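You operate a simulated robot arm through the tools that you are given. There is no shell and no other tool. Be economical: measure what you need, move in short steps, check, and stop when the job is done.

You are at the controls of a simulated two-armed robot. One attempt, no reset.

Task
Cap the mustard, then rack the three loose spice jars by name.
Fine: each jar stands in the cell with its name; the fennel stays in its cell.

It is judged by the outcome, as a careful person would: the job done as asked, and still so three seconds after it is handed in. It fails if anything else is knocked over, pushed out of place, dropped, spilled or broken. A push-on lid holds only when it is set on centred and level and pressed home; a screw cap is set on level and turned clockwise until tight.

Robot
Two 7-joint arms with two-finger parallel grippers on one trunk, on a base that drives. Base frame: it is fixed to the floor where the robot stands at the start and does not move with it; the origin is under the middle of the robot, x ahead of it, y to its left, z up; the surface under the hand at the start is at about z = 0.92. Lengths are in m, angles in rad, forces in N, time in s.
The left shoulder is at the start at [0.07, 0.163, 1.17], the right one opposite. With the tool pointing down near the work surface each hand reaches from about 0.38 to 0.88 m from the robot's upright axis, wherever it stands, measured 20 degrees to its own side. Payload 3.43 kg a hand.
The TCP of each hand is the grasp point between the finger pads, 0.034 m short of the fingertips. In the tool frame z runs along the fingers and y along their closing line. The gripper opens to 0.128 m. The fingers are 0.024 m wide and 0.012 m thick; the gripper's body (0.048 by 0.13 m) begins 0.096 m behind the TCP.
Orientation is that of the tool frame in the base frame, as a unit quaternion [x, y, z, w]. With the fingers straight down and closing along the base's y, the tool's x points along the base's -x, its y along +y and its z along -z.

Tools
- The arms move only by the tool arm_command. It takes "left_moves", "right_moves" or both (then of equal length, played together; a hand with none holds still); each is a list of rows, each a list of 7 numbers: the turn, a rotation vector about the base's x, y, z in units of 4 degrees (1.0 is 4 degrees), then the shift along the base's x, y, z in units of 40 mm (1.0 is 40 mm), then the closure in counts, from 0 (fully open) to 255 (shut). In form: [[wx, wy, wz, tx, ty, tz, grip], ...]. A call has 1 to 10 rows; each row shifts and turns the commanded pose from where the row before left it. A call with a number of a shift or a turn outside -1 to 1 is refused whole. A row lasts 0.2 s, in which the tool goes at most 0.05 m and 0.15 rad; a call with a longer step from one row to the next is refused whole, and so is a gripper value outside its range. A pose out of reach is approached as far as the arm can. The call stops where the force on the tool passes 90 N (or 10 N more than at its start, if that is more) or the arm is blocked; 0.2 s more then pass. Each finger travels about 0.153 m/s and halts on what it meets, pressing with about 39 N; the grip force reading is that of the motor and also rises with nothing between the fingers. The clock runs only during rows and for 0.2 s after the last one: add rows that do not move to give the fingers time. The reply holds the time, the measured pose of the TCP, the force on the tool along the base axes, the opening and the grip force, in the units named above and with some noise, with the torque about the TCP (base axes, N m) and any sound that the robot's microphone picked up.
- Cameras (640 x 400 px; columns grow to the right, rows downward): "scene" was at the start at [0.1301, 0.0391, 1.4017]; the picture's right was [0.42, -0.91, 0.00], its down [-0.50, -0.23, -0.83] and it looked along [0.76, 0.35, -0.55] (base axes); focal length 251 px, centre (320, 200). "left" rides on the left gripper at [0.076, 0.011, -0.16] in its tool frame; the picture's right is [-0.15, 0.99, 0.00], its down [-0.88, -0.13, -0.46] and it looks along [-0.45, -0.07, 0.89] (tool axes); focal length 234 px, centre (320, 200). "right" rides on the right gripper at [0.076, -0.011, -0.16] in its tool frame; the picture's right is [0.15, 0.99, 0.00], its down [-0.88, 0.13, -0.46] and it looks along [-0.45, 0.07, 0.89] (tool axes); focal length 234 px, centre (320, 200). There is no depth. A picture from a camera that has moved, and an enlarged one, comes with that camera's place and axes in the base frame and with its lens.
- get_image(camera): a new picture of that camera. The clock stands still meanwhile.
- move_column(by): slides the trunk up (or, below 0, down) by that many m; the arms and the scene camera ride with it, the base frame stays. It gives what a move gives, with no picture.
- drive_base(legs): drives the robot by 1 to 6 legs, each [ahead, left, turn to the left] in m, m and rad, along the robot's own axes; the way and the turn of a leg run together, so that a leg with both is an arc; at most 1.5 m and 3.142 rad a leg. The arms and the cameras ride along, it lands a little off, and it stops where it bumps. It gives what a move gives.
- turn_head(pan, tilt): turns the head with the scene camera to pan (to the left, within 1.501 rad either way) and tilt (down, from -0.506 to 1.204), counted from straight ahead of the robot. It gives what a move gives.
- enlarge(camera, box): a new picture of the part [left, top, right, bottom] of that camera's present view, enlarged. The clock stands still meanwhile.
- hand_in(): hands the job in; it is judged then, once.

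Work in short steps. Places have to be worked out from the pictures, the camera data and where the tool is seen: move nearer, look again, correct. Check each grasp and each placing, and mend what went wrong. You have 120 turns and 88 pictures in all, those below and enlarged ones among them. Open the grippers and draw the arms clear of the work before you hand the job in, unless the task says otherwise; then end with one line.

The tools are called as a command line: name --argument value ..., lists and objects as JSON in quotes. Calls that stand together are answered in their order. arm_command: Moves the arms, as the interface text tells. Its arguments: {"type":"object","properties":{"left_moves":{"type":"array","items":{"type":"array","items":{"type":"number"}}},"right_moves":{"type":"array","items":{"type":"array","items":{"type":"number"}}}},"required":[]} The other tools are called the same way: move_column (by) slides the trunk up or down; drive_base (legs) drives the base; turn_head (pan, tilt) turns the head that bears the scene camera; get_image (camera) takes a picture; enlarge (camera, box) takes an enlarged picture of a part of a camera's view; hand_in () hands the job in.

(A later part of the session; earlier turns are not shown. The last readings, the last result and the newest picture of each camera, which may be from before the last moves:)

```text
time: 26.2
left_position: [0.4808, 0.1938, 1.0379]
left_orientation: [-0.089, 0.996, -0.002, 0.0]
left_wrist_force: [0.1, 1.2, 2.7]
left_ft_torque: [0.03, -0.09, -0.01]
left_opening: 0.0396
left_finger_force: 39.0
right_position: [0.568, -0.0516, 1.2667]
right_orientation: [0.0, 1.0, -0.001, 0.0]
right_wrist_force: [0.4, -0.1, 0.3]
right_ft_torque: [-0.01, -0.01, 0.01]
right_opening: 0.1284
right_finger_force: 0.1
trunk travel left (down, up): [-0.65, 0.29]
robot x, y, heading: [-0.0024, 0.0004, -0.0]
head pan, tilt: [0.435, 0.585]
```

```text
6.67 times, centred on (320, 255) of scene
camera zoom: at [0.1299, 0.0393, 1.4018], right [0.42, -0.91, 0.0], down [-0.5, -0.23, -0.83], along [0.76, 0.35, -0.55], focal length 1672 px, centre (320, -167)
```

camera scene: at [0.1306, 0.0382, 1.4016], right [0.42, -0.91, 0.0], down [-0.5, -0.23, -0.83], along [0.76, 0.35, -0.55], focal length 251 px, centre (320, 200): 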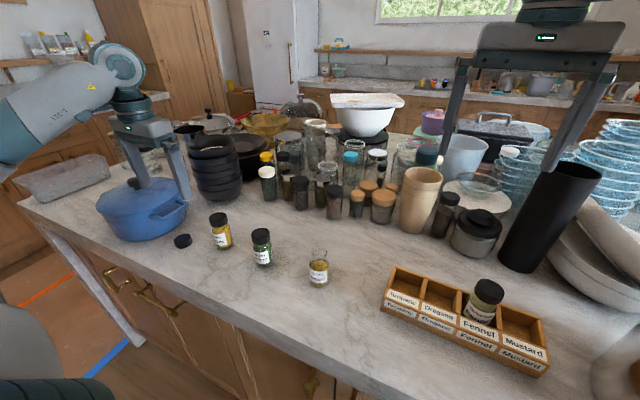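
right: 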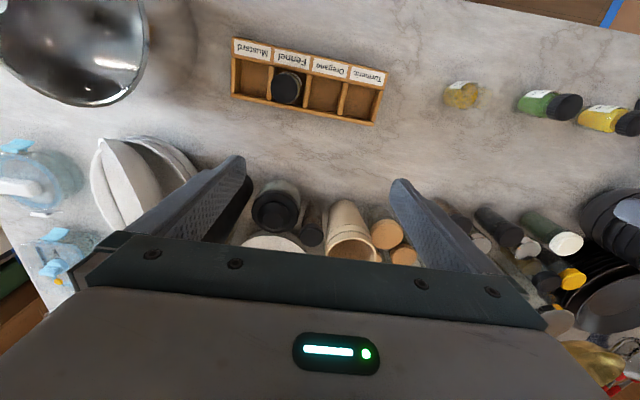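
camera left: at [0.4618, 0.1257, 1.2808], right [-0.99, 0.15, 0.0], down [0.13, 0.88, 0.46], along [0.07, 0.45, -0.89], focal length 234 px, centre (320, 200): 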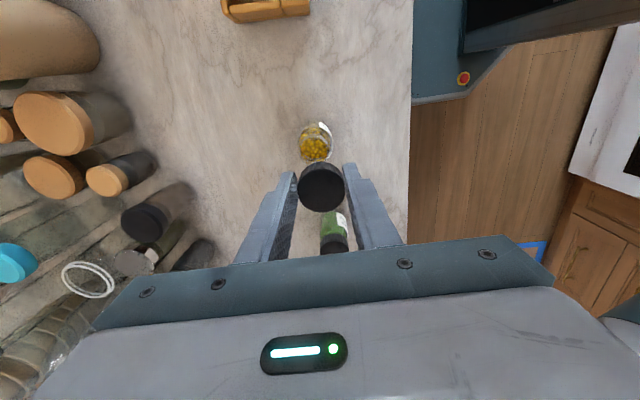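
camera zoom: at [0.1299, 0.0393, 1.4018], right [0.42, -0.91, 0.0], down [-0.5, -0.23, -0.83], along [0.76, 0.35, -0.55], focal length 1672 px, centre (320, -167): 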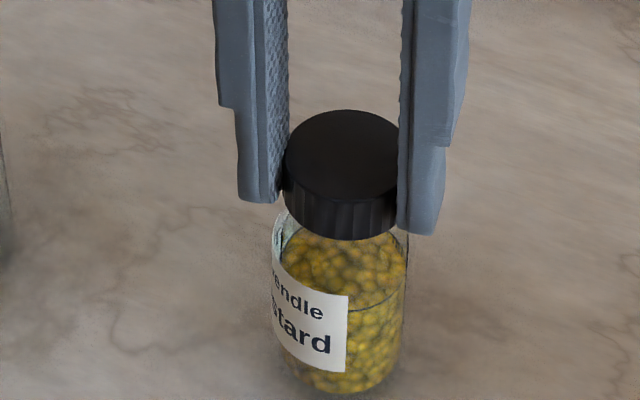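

It rests at 2.7 N. I open and raise to inspect the cap from above and the side.

arm_command --left_moves '[[0, 0, 0, 0, 0, 0, 100], [0, 0, 0, 0, 0, 0, 100], [0, 0, 0, 0, 0, 0.5, 100], [0, 0, 0, 0, 0, 0.5, 100], [0, 0, 0, 0, 0, 0.5, 100], [0, 0, 0, 0, 0, 0.5, 100], [0, 0, 0, 0, 0, 0, 100]]'

enlarge --camera "scene" --box '[290, 225, 350, 285]'

get_image --camera "left"

enlarge --camera "right" --box '[430, 60, 510, 120]'

```text
time: 27.8
left_position: [0.4801, 0.1934, 1.118]
left_orientation: [-0.088, 0.996, -0.001, 0.001]
left_wrist_force: [0.5, 0.7, 0.5]
left_ft_torque: [0.01, 0.0, 0.0]
left_opening: 0.0777
left_finger_force: 0.1
right_position: [0.5688, -0.0515, 1.2662]
right_orientation: [0.0, 1.0, 0.0, -0.001]
right_wrist_force: [-0.3, 0.7, -0.4]
right_ft_torque: [0.01, 0.02, 0.01]
right_opening: 0.1279
right_finger_force: 0.1
trunk travel left (down, up): [-0.65, 0.29]
robot x, y, heading: [0.0031, -0.0002, -0.002]
head pan, tilt: [0.435, 0.585]
```

```text
6.67 times, centred on (320, 255) of scene
camera zoom: at [0.1304, 0.0395, 1.4016], right [0.42, -0.91, 0.0], down [-0.5, -0.23, -0.83], along [0.76, 0.35, -0.55], focal length 1672 px, centre (320, -167)
```

zoom: 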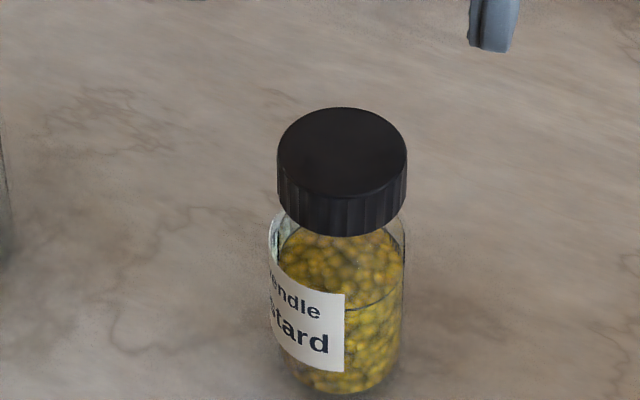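

```text
50 pictures are left
camera left: at [0.4043, 0.1904, 1.2774], right [-0.03, 1.0, 0.0], down [0.89, 0.03, 0.46], along [0.46, 0.01, -0.89], focal length 234 px, centre (320, 200)
```

left: 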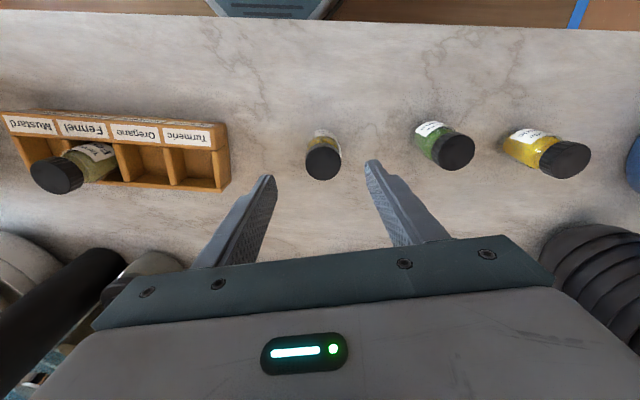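

```text
6.67 times, centred on (470, 90) of right
camera zoom: at [0.4936, -0.0621, 1.4272], right [-0.15, 0.99, 0.0], down [0.88, 0.13, 0.46], along [0.45, 0.07, -0.89], focal length 1561 px, centre (-680, 933)
```

zoom: 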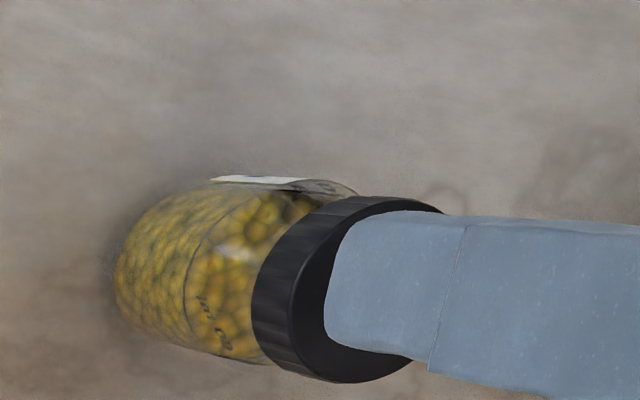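

The cap sits level, centred, and at the same height as the others, at about (0.490, 0.196). I regrip it centred to press down and turn firmly.

arm_command --left_moves '[[0, 0, 0, 0.23, 0.05, -0.6, 100], [0, 0, 0, 0, 0, -0.6, 100], [0, 0, 0, 0, 0, -0.6, 100], [0, 0, 0, 0, 0, -0.1, 100], [0, 0, 0, 0, 0, 0, 100]]'

enlarge --camera "left" --box '[260, 120, 380, 220]'

```text
time: 29.0
left_position: [0.4885, 0.194, 1.0409]
left_orientation: [-0.088, 0.996, -0.002, 0.0]
left_wrist_force: [0.0, -0.2, -0.6]
left_ft_torque: [-0.01, -0.02, 0.04]
left_opening: 0.078
left_finger_force: 0.1
right_position: [0.5686, -0.0514, 1.2685]
right_orientation: [0.0, 1.0, 0.0, -0.001]
right_wrist_force: [1.2, 0.2, 0.0]
right_ft_torque: [-0.01, 0.02, -0.02]
right_opening: 0.128
right_finger_force: 0.0
trunk travel left (down, up): [-0.65, 0.29]
robot x, y, heading: [-0.0034, 0.0026, -0.002]
head pan, tilt: [0.435, 0.585]
```

```text
4.00 times, centred on (320, 170) of left
camera zoom: at [0.4129, 0.1924, 1.2004], right [-0.03, 1.0, 0.0], down [0.89, 0.03, 0.46], along [0.46, 0.01, -0.89], focal length 937 px, centre (320, 320)
```

zoom: 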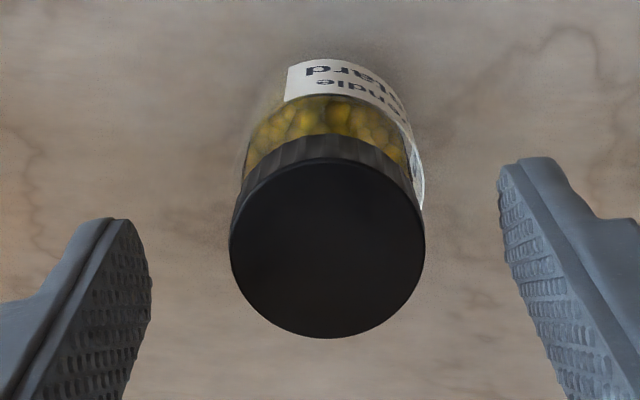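

The cap is centred between the fingers. I close and press lightly down to build axial force.

arm_command --left_moves '[[0, 0, 0, 0.02, 0.03, 0, 255], [0, 0, 0, 0, 0, 0, 255], [0, 0, 0, 0, 0, 0, 255], [0, 0, 0, 0, 0, -0.05, 255], [0, 0, 0, 0, 0, -0.03, 255], [0, 0, 0, 0, 0, 0, 255]]'

```text
time: 30.4
left_position: [0.4882, 0.1957, 1.0398]
left_orientation: [-0.088, 0.996, -0.002, 0.002]
left_wrist_force: [1.4, 3.2, 25.0]
left_ft_torque: [0.03, -0.21, -0.02]
left_opening: 0.0397
left_finger_force: 38.6
right_position: [0.5665, -0.0527, 1.2675]
right_orientation: [0.0, 1.0, 0.0, 0.001]
right_wrist_force: [-0.2, -0.2, 0.0]
right_ft_torque: [0.0, 0.02, 0.0]
right_opening: 0.1279
right_finger_force: 0.1
trunk travel left (down, up): [-0.65, 0.29]
robot x, y, heading: [-0.0026, -0.0017, 0.005]
head pan, tilt: [0.435, 0.585]
```

25 N axial and well centred. I turn clockwise 40°.

arm_command --left_moves '[[0, 0, -1, 0, 0, 0, 255], [0, 0, -1, 0, 0, 0, 255], [0, 0, -1, 0, 0, 0, 255], [0, 0, -1, 0, 0, 0, 255], [0, 0, -1, 0, 0, 0, 255], [0, 0, -1, 0, 0, 0, 255], [0, 0, -1, 0, 0, 0, 255], [0, 0, -1, 0, 0, 0, 255], [0, 0, -1, 0, 0, 0, 255], [0, 0, -1, 0, 0, 0, 255]]'

enlarge --camera "scene" --box '[290, 225, 350, 285]'

```text
time: 32.6
left_position: [0.4887, 0.1962, 1.0391]
left_orientation: [0.259, 0.966, -0.002, 0.001]
left_wrist_force: [2.6, 5.8, 32.1]
left_ft_torque: [0.24, -0.05, -0.01]
left_opening: 0.0394
left_finger_force: 38.9
right_position: [0.567, -0.0509, 1.2687]
right_orientation: [0.0, 1.0, 0.001, 0.001]
right_wrist_force: [-0.5, 0.2, -0.4]
right_ft_torque: [0.02, 0.02, -0.03]
right_opening: 0.1279
right_finger_force: 0.0
trunk travel left (down, up): [-0.65, 0.29]
robot x, y, heading: [-0.0037, 0.0044, -0.004]
head pan, tilt: [0.435, 0.585]
```

```text
6.67 times, centred on (320, 255) of scene
camera zoom: at [0.1275, 0.0389, 1.402], right [0.42, -0.91, 0.0], down [-0.5, -0.23, -0.84], along [0.76, 0.35, -0.55], focal length 1672 px, centre (320, -167)
```

zoom: 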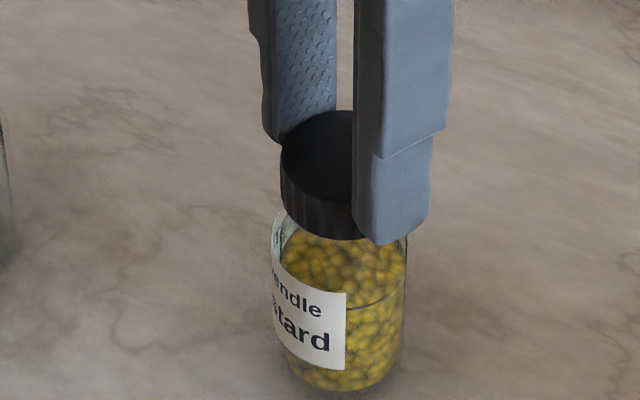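

The jar stayed put while the cap turned, with little torque. I keep turning.

arm_command --left_moves '[[0, 0, -1, 0, 0, 0, 255], [0, 0, -1, 0, 0, 0, 255], [0, 0, -1, 0, 0, 0, 255], [0, 0, -1, 0, 0, 0, 255], [0, 0, -1, 0, 0, 0, 255], [0, 0, -1, 0, 0, 0, 255], [0, 0, -1, 0, 0, 0, 255], [0, 0, -1, 0, 0, 0, 255], [0, 0, -1, 0, 0, 0, 255], [0, 0, -1, 0, 0, 0, 255]]'

```text
time: 34.8
left_position: [0.4879, 0.1965, 1.0394]
left_orientation: [0.573, 0.82, 0.0, -0.001]
left_wrist_force: [0.5, 3.2, 23.1]
left_ft_torque: [0.16, 0.19, -0.02]
left_opening: 0.0395
left_finger_force: 38.6
right_position: [0.5659, -0.0514, 1.2689]
right_orientation: [0.0, 1.0, 0.001, 0.001]
right_wrist_force: [-0.5, -0.5, 0.4]
right_ft_torque: [0.0, -0.01, 0.0]
right_opening: 0.1282
right_finger_force: 0.1
trunk travel left (down, up): [-0.65, 0.29]
robot x, y, heading: [-0.0026, 0.0005, 0.004]
head pan, tilt: [0.435, 0.585]
```

Axial force dropped as the cap turned, so it may be advancing on a thread. I turn another 40°.

arm_command --left_moves '[[0, 0, -1, 0, 0, -0.01, 255], [0, 0, -1, 0, 0, -0.01, 255], [0, 0, -1, 0, 0, 0, 255], [0, 0, -1, 0, 0, 0, 255], [0, 0, -1, 0, 0, 0, 255], [0, 0, -1, 0, 0, 0, 255], [0, 0, -1, 0, 0, 0, 255], [0, 0, -1, 0, 0, 0, 255], [0, 0, -1, 0, 0, 0, 255], [0, 0, -1, 0, 0, 0, 255]]'

enlarge --camera "scene" --box '[290, 225, 350, 285]'

```text
time: 37.0
left_position: [0.4895, 0.1962, 1.0385]
left_orientation: [0.601, 0.799, -0.001, 0.0]
left_wrist_force: [-1.1, 2.5, 20.1]
left_ft_torque: [0.08, 0.06, -0.03]
left_opening: 0.0394
left_finger_force: 38.5
left hand out of reach, approached as far as the arm can: row 2, 3, 4, 5, 6, 7, 8, 9, 10
right_position: [0.5683, -0.0526, 1.2683]
right_orientation: [0.0, 1.0, -0.001, 0.001]
right_wrist_force: [0.4, -0.1, 0.8]
right_ft_torque: [-0.04, 0.03, -0.03]
right_opening: 0.1282
right_finger_force: 0.0
trunk travel left (down, up): [-0.65, 0.29]
robot x, y, heading: [0.0004, 0.0002, 0.003]
head pan, tilt: [0.435, 0.585]
```

```text
6.67 times, centred on (320, 255) of scene
camera zoom: at [0.1282, 0.0388, 1.4019], right [0.42, -0.91, 0.0], down [-0.5, -0.23, -0.83], along [0.76, 0.35, -0.55], focal length 1672 px, centre (320, -167)
```

zoom: 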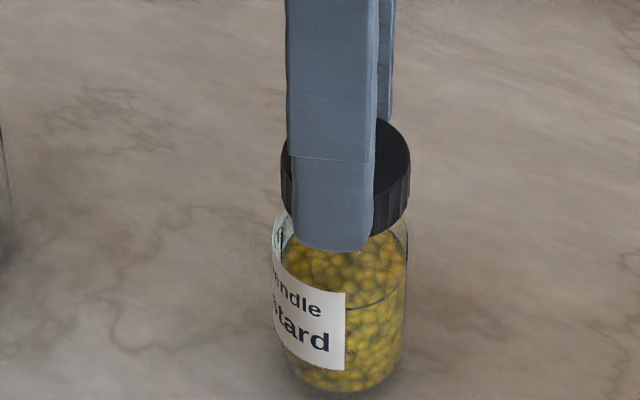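

The wrist reached its turning limit at about −74°. I ease off, open, and turn back for a second bite.

arm_command --left_moves '[[0, 0, 0, 0, 0, 0.05, 255], [0, 0, 0, 0, 0, 0, 100], [0, 0, 0, 0, 0, 0, 100], [0, 0, 1, 0, 0, 0, 100], [0, 0, 1, 0, 0, 0, 100], [0, 0, 1, 0, 0, 0, 100], [0, 0, 1, 0, 0, 0, 100], [0, 0, 1, 0, 0, 0, 100], [0, 0, 1, 0, 0, 0, 100], [0, 0, 1, 0, 0, 0, 100]]'

arm_command --left_moves '[[0, 0, 1, 0, 0, 0, 100], [0, 0, 1, 0, 0, 0, 100], [0, 0, 1, 0, 0, 0, 100], [0, 0, 1, 0, 0, 0, 100], [0, 0, 1, 0, 0, 0, 100], [0, 0, 1, 0, 0, 0, 100], [0, 0, 1, 0, 0, 0, 100], [0, 0, 1, 0, 0, 0, 100], [0, 0, 1, 0, 0, 0, 100], [0, 0, 1, 0, 0, 0, 100]]'

arm_command --left_moves '[[0, 0, 1, 0, 0, 0, 100], [0, 0, 1, 0, 0, 0, 100], [0, 0, 1, 0, 0, 0, 100], [0, 0, 1, 0, 0, 0, 100], [0, 0, 1, 0, 0, 0, 100], [0, 0, 1, 0, 0, 0, 100], [0, 0, 1, 0, 0, 0, 100], [0, 0, 1, 0, 0, 0, 100], [0, 0, 1, 0, 0, 0, 100], [0, 0, 1, 0, 0, 0, 100]]'

arm_command --left_moves '[[0, 0, 1, 0, 0, 0, 100], [0, 0, 1, 0, 0, 0, 100], [0, 0, 1, 0, 0, 0, 100], [0, 0, 1, 0, 0, 0, 100], [0, 0, 1, 0, 0, 0, 100], [0, 0, 1, 0, 0, 0, 100], [0, 0, 1, 0, 0, 0, 100], [0, 0, 1, 0, 0, 0, 100], [0, 0, 1, 0, 0, 0, 100], [0, 0, 1, 0, 0, 0, 100]]'

```text
time: 39.2
left_position: [0.49, 0.1963, 1.0399]
left_orientation: [0.39, 0.921, -0.001, -0.001]
left_wrist_force: [-0.5, 0.1, 0.7]
left_ft_torque: [0.03, 0.03, 0.02]
left_opening: 0.0778
left_finger_force: 0.0
right_position: [0.5687, -0.051, 1.2683]
right_orientation: [-0.001, 1.0, 0.001, 0.0]
right_wrist_force: [0.3, -1.1, -0.6]
right_ft_torque: [0.0, 0.0, 0.0]
right_opening: 0.1279
right_finger_force: 0.1
trunk travel left (down, up): [-0.65, 0.29]
robot x, y, heading: [-0.0004, -0.0011, 0.003]
head pan, tilt: [0.435, 0.585]
```

```text
time: 41.4
left_position: [0.4908, 0.1965, 1.0392]
left_orientation: [0.05, 0.999, -0.001, 0.0]
left_wrist_force: [-0.2, 0.0, -0.7]
left_ft_torque: [0.02, 0.01, 0.01]
left_opening: 0.0779
left_finger_force: 0.1
right_position: [0.5674, -0.0511, 1.2673]
right_orientation: [0.0, 1.0, 0.0, 0.0]
right_wrist_force: [-0.7, -0.3, 0.2]
right_ft_torque: [0.0, -0.01, 0.0]
right_opening: 0.1281
right_finger_force: 0.1
trunk travel left (down, up): [-0.65, 0.29]
robot x, y, heading: [-0.0026, -0.0022, -0.002]
head pan, tilt: [0.435, 0.585]
```

```text
time: 43.6
left_position: [0.4898, 0.1968, 1.0392]
left_orientation: [-0.293, 0.956, -0.002, 0.0]
left_wrist_force: [0.0, -0.2, -0.7]
left_ft_torque: [0.0, 0.01, -0.02]
left_opening: 0.078
left_finger_force: 0.0
right_position: [0.5699, -0.0509, 1.2673]
right_orientation: [0.0, 1.0, 0.0, -0.001]
right_wrist_force: [-0.1, -0.3, -0.6]
right_ft_torque: [-0.01, 0.02, 0.01]
right_opening: 0.1279
right_finger_force: 0.1
trunk travel left (down, up): [-0.65, 0.29]
robot x, y, heading: [-0.0019, 0.0004, -0.004]
head pan, tilt: [0.435, 0.585]
```

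```text
time: 45.8
left_position: [0.4906, 0.1956, 1.0385]
left_orientation: [-0.602, 0.798, -0.001, 0.001]
left_wrist_force: [0.5, 0.1, 0.3]
left_ft_torque: [0.0, -0.01, -0.01]
left_opening: 0.0775
left_finger_force: 0.1
right_position: [0.5682, -0.0523, 1.2678]
right_orientation: [0.0, 1.0, 0.0, -0.001]
right_wrist_force: [0.2, 0.0, 0.2]
right_ft_torque: [0.02, 0.03, 0.01]
right_opening: 0.1281
right_finger_force: 0.1
trunk travel left (down, up): [-0.65, 0.29]
robot x, y, heading: [-0.0033, 0.0003, -0.003]
head pan, tilt: [0.435, 0.585]
```

At yaw +74° now; I regrip, press to about 25 N, and turn clockwise again.

arm_command --left_moves '[[0, 0, 0, 0, 0, 0.03, 255], [0, 0, 0, 0, 0, 0, 255], [0, 0, 0, 0, 0, 0, 255], [0, 0, 0, 0, 0, -0.05, 255], [0, 0, 0, 0, 0, -0.03, 255], [0, 0, -1, 0, 0, 0, 255], [0, 0, -1, 0, 0, 0, 255], [0, 0, -1, 0, 0, 0, 255], [0, 0, -1, 0, 0, 0, 255], [0, 0, -1, 0, 0, 0, 255]]'

enlarge --camera "scene" --box '[290, 225, 350, 285]'

```text
time: 48.0
left_position: [0.4894, 0.1962, 1.0391]
left_orientation: [-0.454, 0.891, -0.002, 0.002]
left_wrist_force: [2.6, 1.6, 21.2]
left_ft_torque: [0.12, -0.27, 0.01]
left_opening: 0.0407
left_finger_force: 38.9
right_position: [0.5676, -0.0519, 1.2675]
right_orientation: [0.0, 1.0, 0.0, 0.0]
right_wrist_force: [0.3, 0.6, -0.2]
right_ft_torque: [-0.04, -0.01, 0.0]
right_opening: 0.1282
right_finger_force: 0.1
trunk travel left (down, up): [-0.65, 0.29]
robot x, y, heading: [0.0004, 0.0026, 0.002]
head pan, tilt: [0.435, 0.585]
```

```text
6.67 times, centred on (320, 255) of scene
camera zoom: at [0.1289, 0.0387, 1.4019], right [0.42, -0.91, 0.0], down [-0.5, -0.23, -0.83], along [0.76, 0.35, -0.55], focal length 1672 px, centre (320, -167)
```

zoom: 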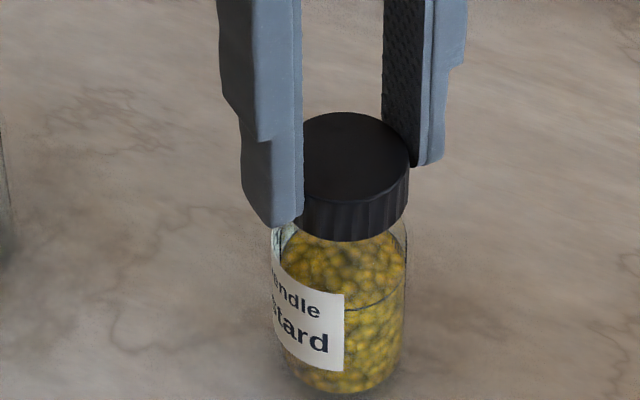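

The cap top appears ~1.5 mm lower than before, so it is threading. I keep turning.

arm_command --left_moves '[[0, 0, -1, 0, 0, -0.01, 255], [0, 0, -1, 0, 0, 0, 255], [0, 0, -1, 0, 0, 0, 255], [0, 0, -1, 0, 0, 0, 255], [0, 0, -1, 0, 0, 0, 255], [0, 0, -1, 0, 0, 0, 255], [0, 0, -1, 0, 0, 0, 255], [0, 0, -1, 0, 0, 0, 255], [0, 0, -1, 0, 0, 0, 255], [0, 0, -1, 0, 0, 0, 255]]'

arm_command --left_moves '[[0, 0, -1, 0, 0, 0, 255], [0, 0, -1, 0, 0, 0, 255], [0, 0, -1, 0, 0, 0, 255], [0, 0, -1, 0, 0, 0, 255], [0, 0, -1, 0, 0, 0, 255], [0, 0, -1, 0, 0, 0, 255], [0, 0, -1, 0, 0, 0, 255], [0, 0, -1, 0, 0, 0, 255], [0, 0, -1, 0, 0, 0, 255], [0, 0, -1, 0, 0, 0, 255]]'

enlarge --camera "scene" --box '[290, 225, 350, 285]'

```text
time: 50.2
left_position: [0.491, 0.1961, 1.0369]
left_orientation: [-0.122, 0.993, -0.001, 0.0]
left_wrist_force: [1.2, -0.5, 16.6]
left_ft_torque: [-0.04, 0.03, -0.01]
left_opening: 0.0404
left_finger_force: 39.1
right_position: [0.5678, -0.0519, 1.2679]
right_orientation: [0.0, 1.0, -0.001, 0.0]
right_wrist_force: [0.0, -0.3, -0.9]
right_ft_torque: [-0.01, 0.01, 0.0]
right_opening: 0.1281
right_finger_force: 0.1
trunk travel left (down, up): [-0.65, 0.29]
robot x, y, heading: [0.0011, 0.0001, -0.001]
head pan, tilt: [0.435, 0.585]
```

```text
time: 52.4
left_position: [0.4894, 0.1948, 1.0365]
left_orientation: [0.225, 0.974, -0.002, 0.0]
left_wrist_force: [-1.5, 0.2, 6.7]
left_ft_torque: [0.26, 0.08, -0.03]
left_opening: 0.0404
left_finger_force: 38.5
right_position: [0.5683, -0.0512, 1.2677]
right_orientation: [0.0, 1.0, 0.0, 0.0]
right_wrist_force: [0.4, -0.4, -0.9]
right_ft_torque: [0.02, -0.02, 0.01]
right_opening: 0.1281
right_finger_force: 0.1
trunk travel left (down, up): [-0.65, 0.29]
robot x, y, heading: [0.0005, -0.0003, 0.003]
head pan, tilt: [0.435, 0.585]
```

```text
6.67 times, centred on (320, 255) of scene
camera zoom: at [0.1293, 0.0392, 1.4018], right [0.42, -0.91, 0.0], down [-0.5, -0.23, -0.83], along [0.76, 0.35, -0.55], focal length 1672 px, centre (320, -167)
```

zoom: 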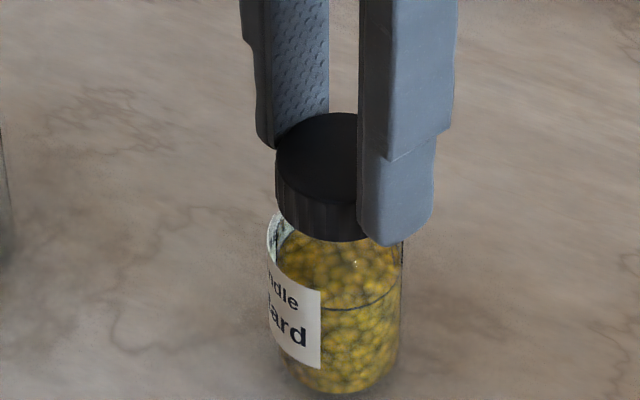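

Axial force dropped to 7 N and the jar began turning with the cap. I press more (about 30 N) and keep turning to see if it is tight.

arm_command --left_moves '[[0, 0, 0, 0, 0, -0.05, 255], [0, 0, 0, 0, 0, -0.02, 255], [0, 0, -1, 0, 0, 0, 255], [0, 0, -1, 0, 0, 0, 255], [0, 0, -1, 0, 0, 0, 255], [0, 0, -1, 0, 0, 0, 255], [0, 0, -1, 0, 0, 0, 255], [0, 0, -1, 0, 0, 0, 255], [0, 0, -1, 0, 0, 0, 255], [0, 0, -1, 0, 0, 0, 255]]'

enlarge --camera "scene" --box '[290, 225, 350, 285]'

```text
time: 54.6
left_position: [0.4886, 0.1949, 1.0369]
left_orientation: [0.485, 0.875, 0.001, 0.001]
left_wrist_force: [5.2, 1.7, 39.6]
left_ft_torque: [0.03, -0.29, -0.02]
left_opening: 0.0402
left_finger_force: 39.1
right_position: [0.566, -0.0528, 1.2691]
right_orientation: [0.0, 1.0, 0.002, 0.002]
right_wrist_force: [0.3, 0.0, -0.4]
right_ft_torque: [0.0, -0.01, 0.03]
right_opening: 0.1278
right_finger_force: 0.0
trunk travel left (down, up): [-0.65, 0.29]
robot x, y, heading: [-0.0019, 0.0014, 0.0]
head pan, tilt: [0.435, 0.585]
```

```text
6.67 times, centred on (320, 255) of scene
camera zoom: at [0.1273, 0.0379, 1.4021], right [0.42, -0.91, 0.0], down [-0.5, -0.23, -0.84], along [0.76, 0.35, -0.55], focal length 1672 px, centre (320, -167)
```

zoom: 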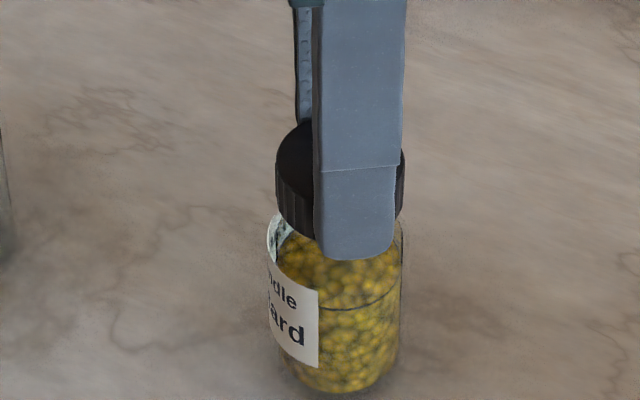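

With 40 N the jar holds and the hand keeps turning. I continue a few rows to the limit to see whether the force drops again.

arm_command --left_moves '[[0, 0, -1, 0, 0, 0, 255], [0, 0, -1, 0, 0, 0, 255], [0, 0, -1, 0, 0, 0, 255], [0, 0, 0, 0, 0, 0, 255]]'

```text
time: 55.6
left_position: [0.4881, 0.196, 1.0354]
left_orientation: [0.574, 0.819, 0.0, -0.001]
left_wrist_force: [2.2, -1.5, 34.6]
left_ft_torque: [-0.12, -0.11, -0.06]
left_opening: 0.04
left_finger_force: 39.0
right_position: [0.5662, -0.0523, 1.2675]
right_orientation: [0.0, 1.0, 0.001, 0.001]
right_wrist_force: [0.6, 0.8, -0.8]
right_ft_torque: [0.0, 0.01, 0.02]
right_opening: 0.128
right_finger_force: 0.1
trunk travel left (down, up): [-0.65, 0.29]
robot x, y, heading: [-0.0011, 0.001, -0.002]
head pan, tilt: [0.435, 0.585]
```

The force keeps falling as it turns, so it is still advancing. I ease off, release, and turn back for another bite.

arm_command --left_moves '[[0, 0, 0, 0, 0, 0.07, 255], [0, 0, 0, 0, 0, 0, 100], [0, 0, 0, 0, 0, 0, 100], [0, 0, 1, 0, 0, 0, 100], [0, 0, 1, 0, 0, 0, 100], [0, 0, 1, 0, 0, 0, 100], [0, 0, 1, 0, 0, 0, 100], [0, 0, 1, 0, 0, 0, 100], [0, 0, 1, 0, 0, 0, 100], [0, 0, 1, 0, 0, 0, 100]]'

enlarge --camera "scene" --box '[290, 225, 350, 285]'

arm_command --left_moves '[[0, 0, 1, 0, 0, 0, 100], [0, 0, 1, 0, 0, 0, 100], [0, 0, 1, 0, 0, 0, 100], [0, 0, 1, 0, 0, 0, 100], [0, 0, 1, 0, 0, 0, 100], [0, 0, 1, 0, 0, 0, 100], [0, 0, 1, 0, 0, 0, 100], [0, 0, 1, 0, 0, 0, 100], [0, 0, 1, 0, 0, 0, 100], [0, 0, 1, 0, 0, 0, 100]]'

arm_command --left_moves '[[0, 0, 1, 0, 0, 0, 100], [0, 0, 1, 0, 0, 0, 100], [0, 0, 1, 0, 0, 0, 100], [0, 0, 1, 0, 0, 0, 100], [0, 0, 1, 0, 0, 0, 100], [0, 0, 1, 0, 0, 0, 100], [0, 0, 1, 0, 0, 0, 100], [0, 0, 1, 0, 0, 0, 100], [0, 0, 1, 0, 0, 0, 100], [0, 0, 1, 0, 0, 0, 100]]'

arm_command --left_moves '[[0, 0, 1, 0, 0, 0, 100], [0, 0, 1, 0, 0, 0, 100], [0, 0, 1, 0, 0, 0, 100], [0, 0, 1, 0, 0, 0, 100], [0, 0, 1, 0, 0, 0, 100], [0, 0, 1, 0, 0, 0, 100], [0, 0, 1, 0, 0, 0, 100], [0, 0, 1, 0, 0, 0, 100], [0, 0, 1, 0, 0, 0, 100], [0, 0, 1, 0, 0, 0, 100]]'

```text
time: 57.8
left_position: [0.4913, 0.196, 1.0369]
left_orientation: [0.357, 0.934, -0.002, -0.001]
left_wrist_force: [-0.9, -0.4, 0.1]
left_ft_torque: [-0.04, 0.02, -0.01]
left_opening: 0.0778
left_finger_force: 0.1
right_position: [0.5683, -0.0516, 1.2685]
right_orientation: [0.001, 1.0, 0.0, 0.0]
right_wrist_force: [-1.3, 0.9, -0.4]
right_ft_torque: [0.01, -0.01, -0.02]
right_opening: 0.1282
right_finger_force: 0.0
trunk travel left (down, up): [-0.65, 0.29]
robot x, y, heading: [-0.0016, 0.0002, -0.002]
head pan, tilt: [0.435, 0.585]
```

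```text
6.67 times, centred on (320, 255) of scene
camera zoom: at [0.1301, 0.0392, 1.4017], right [0.42, -0.91, 0.0], down [-0.5, -0.23, -0.83], along [0.76, 0.35, -0.55], focal length 1672 px, centre (320, -167)
```

zoom: 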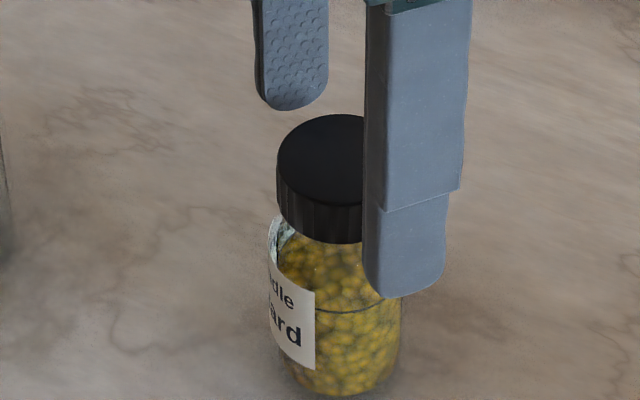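

```text
time: 60.0
left_position: [0.4903, 0.1954, 1.0373]
left_orientation: [0.015, 1.0, -0.002, 0.0]
left_wrist_force: [-0.4, -0.4, 1.2]
left_ft_torque: [-0.01, -0.03, 0.02]
left_opening: 0.0776
left_finger_force: 0.2
right_position: [0.5693, -0.0524, 1.2668]
right_orientation: [0.0, 1.0, 0.001, 0.0]
right_wrist_force: [0.9, -0.3, -0.2]
right_ft_torque: [0.02, -0.01, 0.0]
right_opening: 0.128
right_finger_force: 0.0
trunk travel left (down, up): [-0.65, 0.29]
robot x, y, heading: [-0.0029, -0.0021, -0.004]
head pan, tilt: [0.435, 0.585]
```

```text
time: 62.2
left_position: [0.4907, 0.1974, 1.0365]
left_orientation: [-0.327, 0.945, -0.002, 0.001]
left_wrist_force: [0.2, -0.1, -0.6]
left_ft_torque: [-0.01, -0.01, -0.02]
left_opening: 0.0776
left_finger_force: 0.1
right_position: [0.5688, -0.0516, 1.2674]
right_orientation: [0.0, 1.0, 0.0, 0.001]
right_wrist_force: [-0.1, 0.3, 0.6]
right_ft_torque: [0.02, -0.01, 0.0]
right_opening: 0.1279
right_finger_force: 0.0
trunk travel left (down, up): [-0.65, 0.29]
robot x, y, heading: [0.0004, -0.0024, -0.0]
head pan, tilt: [0.435, 0.585]
```

```text
time: 64.4
left_position: [0.4906, 0.1965, 1.0368]
left_orientation: [-0.63, 0.776, -0.002, 0.001]
left_wrist_force: [1.0, 0.1, -0.4]
left_ft_torque: [0.01, -0.07, 0.06]
left_opening: 0.0775
left_finger_force: 0.1
right_position: [0.5679, -0.0503, 1.2673]
right_orientation: [-0.001, 1.0, 0.0, 0.0]
right_wrist_force: [0.4, 0.3, 0.5]
right_ft_torque: [0.0, -0.04, 0.03]
right_opening: 0.128
right_finger_force: 0.1
trunk travel left (down, up): [-0.65, 0.29]
robot x, y, heading: [-0.0036, 0.0015, 0.003]
head pan, tilt: [0.435, 0.585]
```

Before/after pictures from the same camera pose confirm the cap has come down ~2 mm: it is a screw thread. Third bite.

arm_command --left_moves '[[0, 0, 0, 0, 0, 0, 255], [0, 0, 0, 0, 0, 0, 255], [0, 0, 0, 0, 0, -0.06, 255], [0, 0, 0, 0, 0, -0.03, 255], [0, 0, -1, 0, 0, 0, 255], [0, 0, -1, 0, 0, 0, 255], [0, 0, -1, 0, 0, 0, 255], [0, 0, -1, 0, 0, 0, 255], [0, 0, -1, 0, 0, 0, 255], [0, 0, -1, 0, 0, 0, 255]]'

arm_command --left_moves '[[0, 0, -1, 0, 0, 0, 255], [0, 0, -1, 0, 0, 0, 255], [0, 0, -1, 0, 0, 0, 255], [0, 0, -1, 0, 0, 0, 255], [0, 0, -1, 0, 0, 0, 255], [0, 0, -1, 0, 0, 0, 255], [0, 0, -1, 0, 0, 0, 255], [0, 0, -1, 0, 0, 0, 255], [0, 0, -1, 0, 0, 0, 255], [0, 0, -1, 0, 0, 0, 255]]'

enlarge --camera "scene" --box '[290, 225, 350, 285]'

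```text
time: 66.6
left_position: [0.489, 0.1943, 1.0356]
left_orientation: [-0.454, 0.891, -0.002, 0.002]
left_wrist_force: [1.6, -4.9, 37.3]
left_ft_torque: [-0.42, 0.14, 0.0]
left_opening: 0.0414
left_finger_force: 39.0
right_position: [0.5658, -0.0538, 1.269]
right_orientation: [0.0, 1.0, 0.002, 0.001]
right_wrist_force: [-0.3, -0.5, -0.1]
right_ft_torque: [0.04, 0.02, -0.01]
right_opening: 0.1282
right_finger_force: 0.0
trunk travel left (down, up): [-0.65, 0.29]
robot x, y, heading: [-0.0001, -0.0005, 0.002]
head pan, tilt: [0.435, 0.585]
```

```text
time: 68.8
left_position: [0.4895, 0.1964, 1.0336]
left_orientation: [-0.121, 0.993, -0.002, 0.002]
left_wrist_force: [0.2, 2.9, 37.4]
left_ft_torque: [0.25, -0.07, -0.01]
left_opening: 0.0413
left_finger_force: 39.1
right_position: [0.5658, -0.0522, 1.2688]
right_orientation: [0.0, 1.0, 0.001, 0.0]
right_wrist_force: [-0.8, -0.5, -0.2]
right_ft_torque: [0.01, 0.02, -0.01]
right_opening: 0.1282
right_finger_force: 0.1
trunk travel left (down, up): [-0.65, 0.29]
robot x, y, heading: [-0.0025, -0.001, -0.002]
head pan, tilt: [0.435, 0.585]
```

```text
6.67 times, centred on (320, 255) of scene
camera zoom: at [0.1268, 0.0384, 1.4021], right [0.42, -0.91, 0.0], down [-0.5, -0.23, -0.84], along [0.76, 0.35, -0.55], focal length 1672 px, centre (320, -167)
```

zoom: 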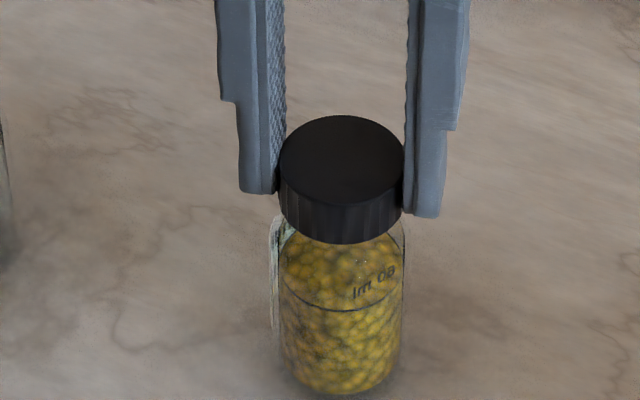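

Now the jar turns with the cap even at 37 N, suggesting it is tight. I verify by pressing harder (~60 N) and turning more.

arm_command --left_moves '[[0, 0, 0, 0, 0, -0.06, 255], [0, 0, 0, 0, 0, 0, 255], [0, 0, -1, 0, 0, 0, 255], [0, 0, -1, 0, 0, 0, 255], [0, 0, -1, 0, 0, 0, 255], [0, 0, -1, 0, 0, 0, 255], [0, 0, -1, 0, 0, 0, 255], [0, 0, -1, 0, 0, 0, 255], [0, 0, -1, 0, 0, 0, 255], [0, 0, -1, 0, 0, 0, 255]]'

enlarge --camera "scene" --box '[290, 225, 350, 285]'

```text
time: 71.0
left_position: [0.4888, 0.195, 1.0326]
left_orientation: [0.157, 0.988, -0.001, 0.001]
left_wrist_force: [-2.9, 0.8, 37.0]
left_ft_torque: [0.07, 0.18, -0.02]
left_opening: 0.0412
left_finger_force: 39.4
right_position: [0.5653, -0.0525, 1.2693]
right_orientation: [-0.001, 1.0, 0.001, 0.001]
right_wrist_force: [-0.3, 0.2, -0.3]
right_ft_torque: [0.0, 0.0, 0.0]
right_opening: 0.1277
right_finger_force: 0.1
trunk travel left (down, up): [-0.65, 0.29]
robot x, y, heading: [-0.0004, -0.0013, -0.001]
head pan, tilt: [0.435, 0.585]
```

```text
6.67 times, centred on (320, 255) of scene
camera zoom: at [0.1261, 0.0379, 1.4021], right [0.42, -0.91, 0.0], down [-0.5, -0.23, -0.84], along [0.76, 0.35, -0.55], focal length 1672 px, centre (320, -167)
```

zoom: 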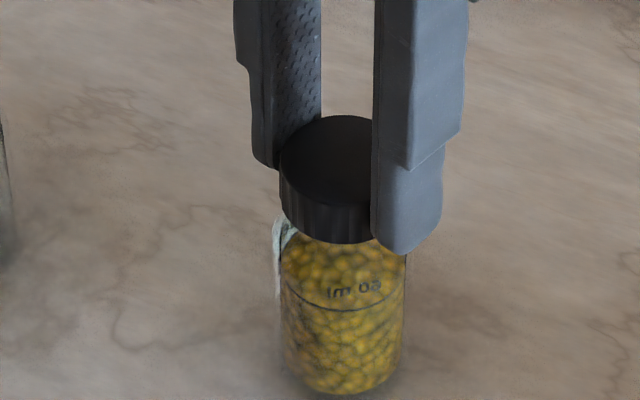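

The last turn moved jar and cap together, and the cap is at the bottom of its thread — tight. I release, and yaw back to +90° (fingers along x) to lift it by the cap.

arm_command --left_moves '[[0, 0, 0, 0, 0, 0.1, 255], [0, 0, 0, 0, 0, 0.0, 100], [0, 0, 0, 0, 0, 0.1, 100], [0, 0, 1, 0, 0, 0.1, 100], [0, 0, 1, 0, 0, 0, 100], [0, 0, 1, 0, 0, 0, 100], [0, 0, 1, 0, 0, 0, 100], [0, 0, 1, 0, 0, 0, 100], [0, 0, 1, 0, 0, 0, 100], [0, 0, 1, 0, 0, 0, 100]]'

arm_command --left_moves '[[0, 0, 1, 0, 0, 0, 100], [0, 0, 1, 0, 0, 0, 100], [0, 0, 1, 0, 0, 0, 100], [0, 0, 1, 0, 0, 0, 100], [0, 0, 1, 0, 0, 0, 100], [0, 0, 1, 0, 0, 0, 100], [0, 0, 1, 0, 0, 0, 100], [0, 0, 1, 0, 0, 0, 100], [0, 0, 1, 0, 0, 0, 100], [0, 0, 1, 0, 0, 0, 100]]'

arm_command --left_moves '[[0, 0, 1, 0, 0, 0, 100], [0, 0, 1, 0, 0, 0, 100], [0, 0, 1, 0, 0, 0, 100], [0, 0, 1, 0, 0, 0, 100], [0, 0, 1, 0, 0, 0, 100], [0, 0, 1, 0, 0, 0, 100], [0, 0, 1, 0, 0, 0, 100], [0, 0, 1, 0, 0, 0, 100], [0, 0, 1, 0, 0, 0, 100], [0, 0, 1, 0, 0, 0, 100]]'

get_image --camera "left"

```text
time: 73.2
left_position: [0.4913, 0.1963, 1.0419]
left_orientation: [-0.09, 0.996, -0.002, 0.0]
left_wrist_force: [0.5, -0.1, 0.0]
left_ft_torque: [0.02, 0.01, -0.04]
left_opening: 0.0779
left_finger_force: 0.1
right_position: [0.5684, -0.0517, 1.2672]
right_orientation: [-0.001, 1.0, 0.0, 0.0]
right_wrist_force: [-0.5, 0.0, -0.3]
right_ft_torque: [-0.01, 0.03, -0.03]
right_opening: 0.128
right_finger_force: 0.1
trunk travel left (down, up): [-0.65, 0.29]
robot x, y, heading: [-0.0008, 0.0039, 0.001]
head pan, tilt: [0.435, 0.585]
```

```text
time: 75.4
left_position: [0.4902, 0.1964, 1.0425]
left_orientation: [-0.424, 0.906, -0.002, 0.001]
left_wrist_force: [0.1, -0.4, 0.5]
left_ft_torque: [0.0, 0.0, -0.02]
left_opening: 0.078
left_finger_force: 0.1
right_position: [0.5681, -0.0513, 1.2674]
right_orientation: [0.0, 1.0, 0.001, 0.0]
right_wrist_force: [-0.7, 0.3, -0.2]
right_ft_torque: [-0.05, 0.03, 0.02]
right_opening: 0.1279
right_finger_force: 0.0
trunk travel left (down, up): [-0.65, 0.29]
robot x, y, heading: [-0.0008, 0.0004, -0.002]
head pan, tilt: [0.435, 0.585]
```

```text
time: 77.6
left_position: [0.4903, 0.1959, 1.043]
left_orientation: [0.707, -0.707, 0.001, -0.001]
left_wrist_force: [-0.2, 0.1, 0.8]
left_ft_torque: [-0.01, -0.01, -0.02]
left_opening: 0.0779
left_finger_force: 0.0
right_position: [0.5686, -0.0509, 1.2677]
right_orientation: [0.0, 1.0, 0.0, -0.001]
right_wrist_force: [-0.9, 0.2, -0.4]
right_ft_torque: [-0.02, 0.02, -0.04]
right_opening: 0.128
right_finger_force: 0.1
trunk travel left (down, up): [-0.65, 0.29]
robot x, y, heading: [0.0013, 0.0029, -0.002]
head pan, tilt: [0.435, 0.585]
```

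```text
39 pictures are left
camera left: at [0.4801, 0.1191, 1.2021], right [-0.99, 0.14, 0.0], down [0.13, 0.88, 0.46], along [0.07, 0.45, -0.89], focal length 234 px, centre (320, 200)
```

left: 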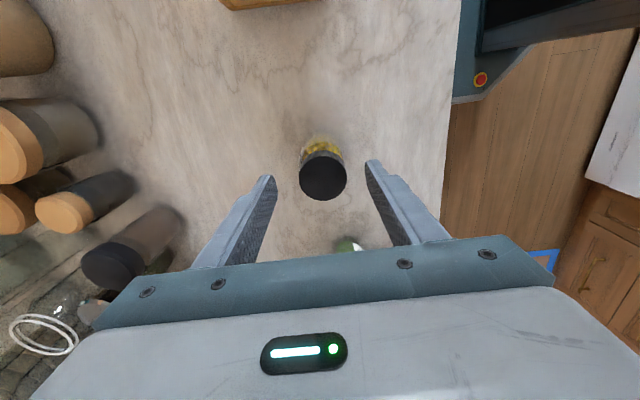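

The cap centre is at about (0.489, 0.194), under the hand. From the two views, cell centres are: turmeric (0.518, 0.016), oregano (0.516, −0.049), mustard (0.511, −0.181), rack top z≈0.967. I grip the cap and lift.

arm_command --left_moves '[[0, 0, 0, 0, -0.04, 0, 255], [0, 0, 0, 0, 0, 0, 255], [0, 0, 0, 0, 0, 0, 255], [0, 0, 0, 0, 0, 0.5, 255], [0, 0, 0, 0, 0, 0.8, 255], [0, 0, 0, 0, 0, 0.8, 255], [0, 0, 0, 0, 0, 0.8, 255], [0, 0, 0, 0, 0, 0.5, 255], [0, 0, 0, 0, 0, 0, 255]]'

enlarge --camera "scene" --box '[250, 150, 410, 270]'

```text
time: 79.6
left_position: [0.4906, 0.194, 1.1795]
left_orientation: [0.708, -0.706, 0.0, -0.001]
left_wrist_force: [-0.2, -0.6, -2.0]
left_ft_torque: [0.0, 0.0, 0.0]
left_opening: 0.0405
left_finger_force: 39.0
right_position: [0.5694, -0.0512, 1.2672]
right_orientation: [0.0, 1.0, 0.0, 0.0]
right_wrist_force: [0.2, 0.1, -0.6]
right_ft_torque: [0.01, 0.03, 0.03]
right_opening: 0.128
right_finger_force: 0.0
trunk travel left (down, up): [-0.65, 0.29]
robot x, y, heading: [0.0023, -0.0025, -0.001]
head pan, tilt: [0.435, 0.585]
```

```text
3.33 times, centred on (330, 210) of scene
camera zoom: at [0.1307, 0.0394, 1.4016], right [0.42, -0.91, 0.0], down [-0.5, -0.23, -0.83], along [0.76, 0.35, -0.55], focal length 836 px, centre (287, 167)
```

zoom: 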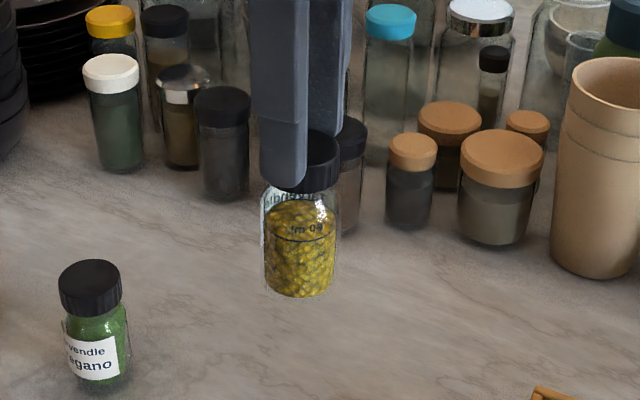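

The mustard hangs upright by its cap. The right hand is in the way, so I draw it up and off to the right.

arm_command --right_moves '[[0, 0, 0, -0.4, -0.2, 0.6, 0], [0, 0, 0, -0.5, -0.6, 0.4, 0], [0, 0, 0, -0.5, -0.9, 0, 0], [0, 0, 0, -0.5, -0.9, 0, 0], [0, 0, 0, -0.5, -0.9, 0, 0], [0, 0, 0, -0.5, -0.9, 0, 0], [0, 0, 0, 0, -0.9, 0, 0], [0, 0, 0, 0, -0.9, 0, 0], [0, 0, 0, 0, -0.9, 0, 0], [0, 0, 0, 0, 0, 0, 0]]'

get_image --camera "scene"

```text
time: 81.8
left_position: [0.4918, 0.196, 1.1786]
left_orientation: [0.708, -0.706, 0.0, 0.0]
left_wrist_force: [0.1, 0.3, -1.8]
left_ft_torque: [-0.05, 0.0, -0.01]
left_opening: 0.0404
left_finger_force: 38.7
right_position: [0.4522, -0.3358, 1.306]
right_orientation: [0.0, 1.0, 0.0, -0.001]
right_wrist_force: [0.1, -0.2, -0.5]
right_ft_torque: [-0.02, -0.04, 0.0]
right_opening: 0.1279
right_finger_force: 0.1
trunk travel left (down, up): [-0.65, 0.29]
robot x, y, heading: [-0.0012, 0.0015, -0.005]
head pan, tilt: [0.435, 0.585]
```

```text
37 pictures are left
camera scene: at [0.131, 0.0403, 1.4015], right [0.42, -0.91, 0.0], down [-0.5, -0.23, -0.83], along [0.76, 0.35, -0.55], focal length 251 px, centre (320, 200)
```

scene: 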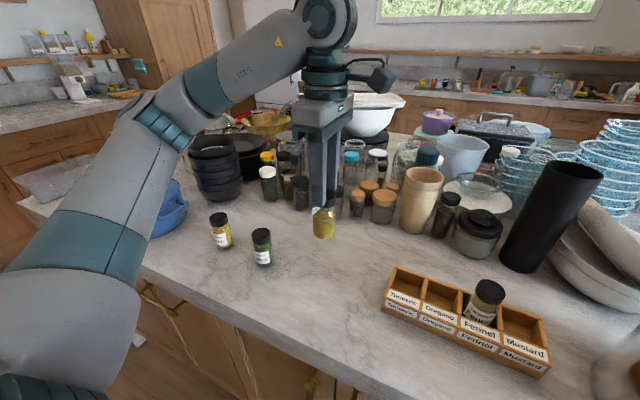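

I carry the mustard toward its cell at height, keeping the right hand moving further away.

arm_command --left_moves '[[0, 0, 0, 0.05, -0.9, 0, 255], [0, 0, 0, 0.05, -0.9, 0, 255], [0, 0, 0, 0.05, -0.9, 0, 255], [0, 0, 0, 0.05, -0.9, 0, 255], [0, 0, 0, 0.05, -0.9, 0, 255], [0, 0, 0, 0.05, -0.9, 0, 255], [0, 0, 0, 0.05, -0.9, 0, 255], [0, 0, 0, 0.05, -0.9, 0, 255], [0, 0, 0, 0.05, -0.9, 0, 255], [0, 0, 0, 0.05, -0.9, 0, 255]]' --right_moves '[[0, 0, 0, -0.1, -0.5, 0, 0], [0, 0, 0, -0.1, -0.5, 0, 0], [0, 0, 0, -0.1, -0.5, 0, 0], [0, 0, 0, -0.1, -0.5, 0, 0], [0, 0, 0, -0.1, -0.5, 0, 0], [0, 0, 0, -0.1, -0.5, 0, 0], [0, 0, 0, -0.1, -0.5, 0, 0], [0, 0, 0, -0.1, -0.5, 0, 0], [0, 0, 0, 0, 0, 0, 0], [0, 0, 0, 0, 0, 0, 0]]'

get_image --camera "left"

```text
time: 84.0
left_position: [0.5116, -0.169, 1.1781]
left_orientation: [0.708, -0.706, 0.001, -0.002]
left_wrist_force: [0.2, 0.2, -1.0]
left_ft_torque: [0.04, 0.01, -0.01]
left_opening: 0.0402
left_finger_force: 39.2
right_position: [0.4213, -0.4995, 1.3062]
right_orientation: [0.0, 1.0, 0.001, 0.0]
right_wrist_force: [-1.2, -0.4, -0.1]
right_ft_torque: [0.03, 0.01, -0.02]
right_opening: 0.128
right_finger_force: 0.0
trunk travel left (down, up): [-0.65, 0.29]
robot x, y, heading: [0.0004, -0.0033, -0.0]
head pan, tilt: [0.435, 0.585]
```

```text
36 pictures are left
camera left: at [0.5005, -0.246, 1.3379], right [-0.99, 0.15, 0.0], down [0.13, 0.88, 0.46], along [0.07, 0.45, -0.89], focal length 234 px, centre (320, 200)
```

left: 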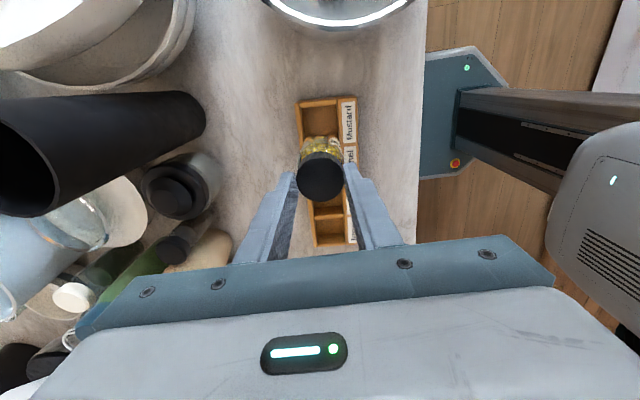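

Reached. I enlarge the wrist view to locate the mustard cell precisely.

enlarge --camera "left" --box '[270, 80, 390, 180]'

enlarge --camera "scene" --box '[400, 200, 580, 380]'

```text
4.00 times, centred on (330, 130) of left
camera zoom: at [0.5005, -0.246, 1.3379], right [-0.99, 0.15, 0.0], down [0.13, 0.88, 0.46], along [0.07, 0.45, -0.89], focal length 937 px, centre (280, 480)
```

zoom: 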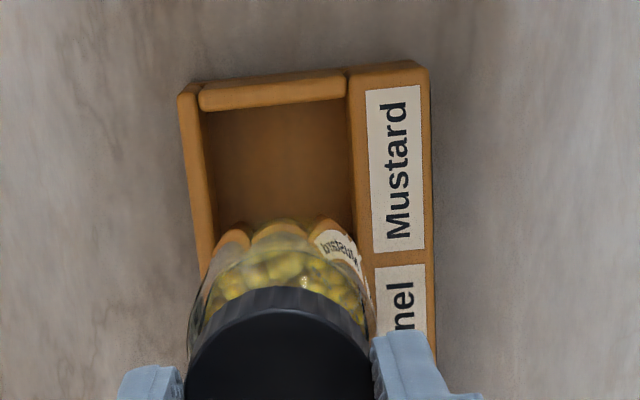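

```text
2.22 times, centred on (490, 290) of scene
camera zoom: at [0.1298, 0.0365, 1.4017], right [0.42, -0.91, 0.0], down [-0.5, -0.23, -0.83], along [0.76, 0.35, -0.55], focal length 557 px, centre (-58, 0)
```

zoom: 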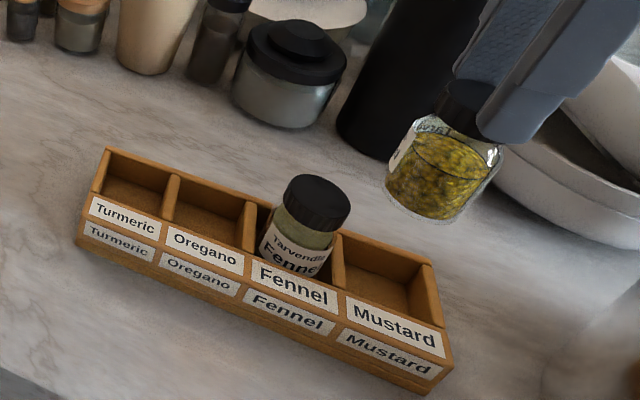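

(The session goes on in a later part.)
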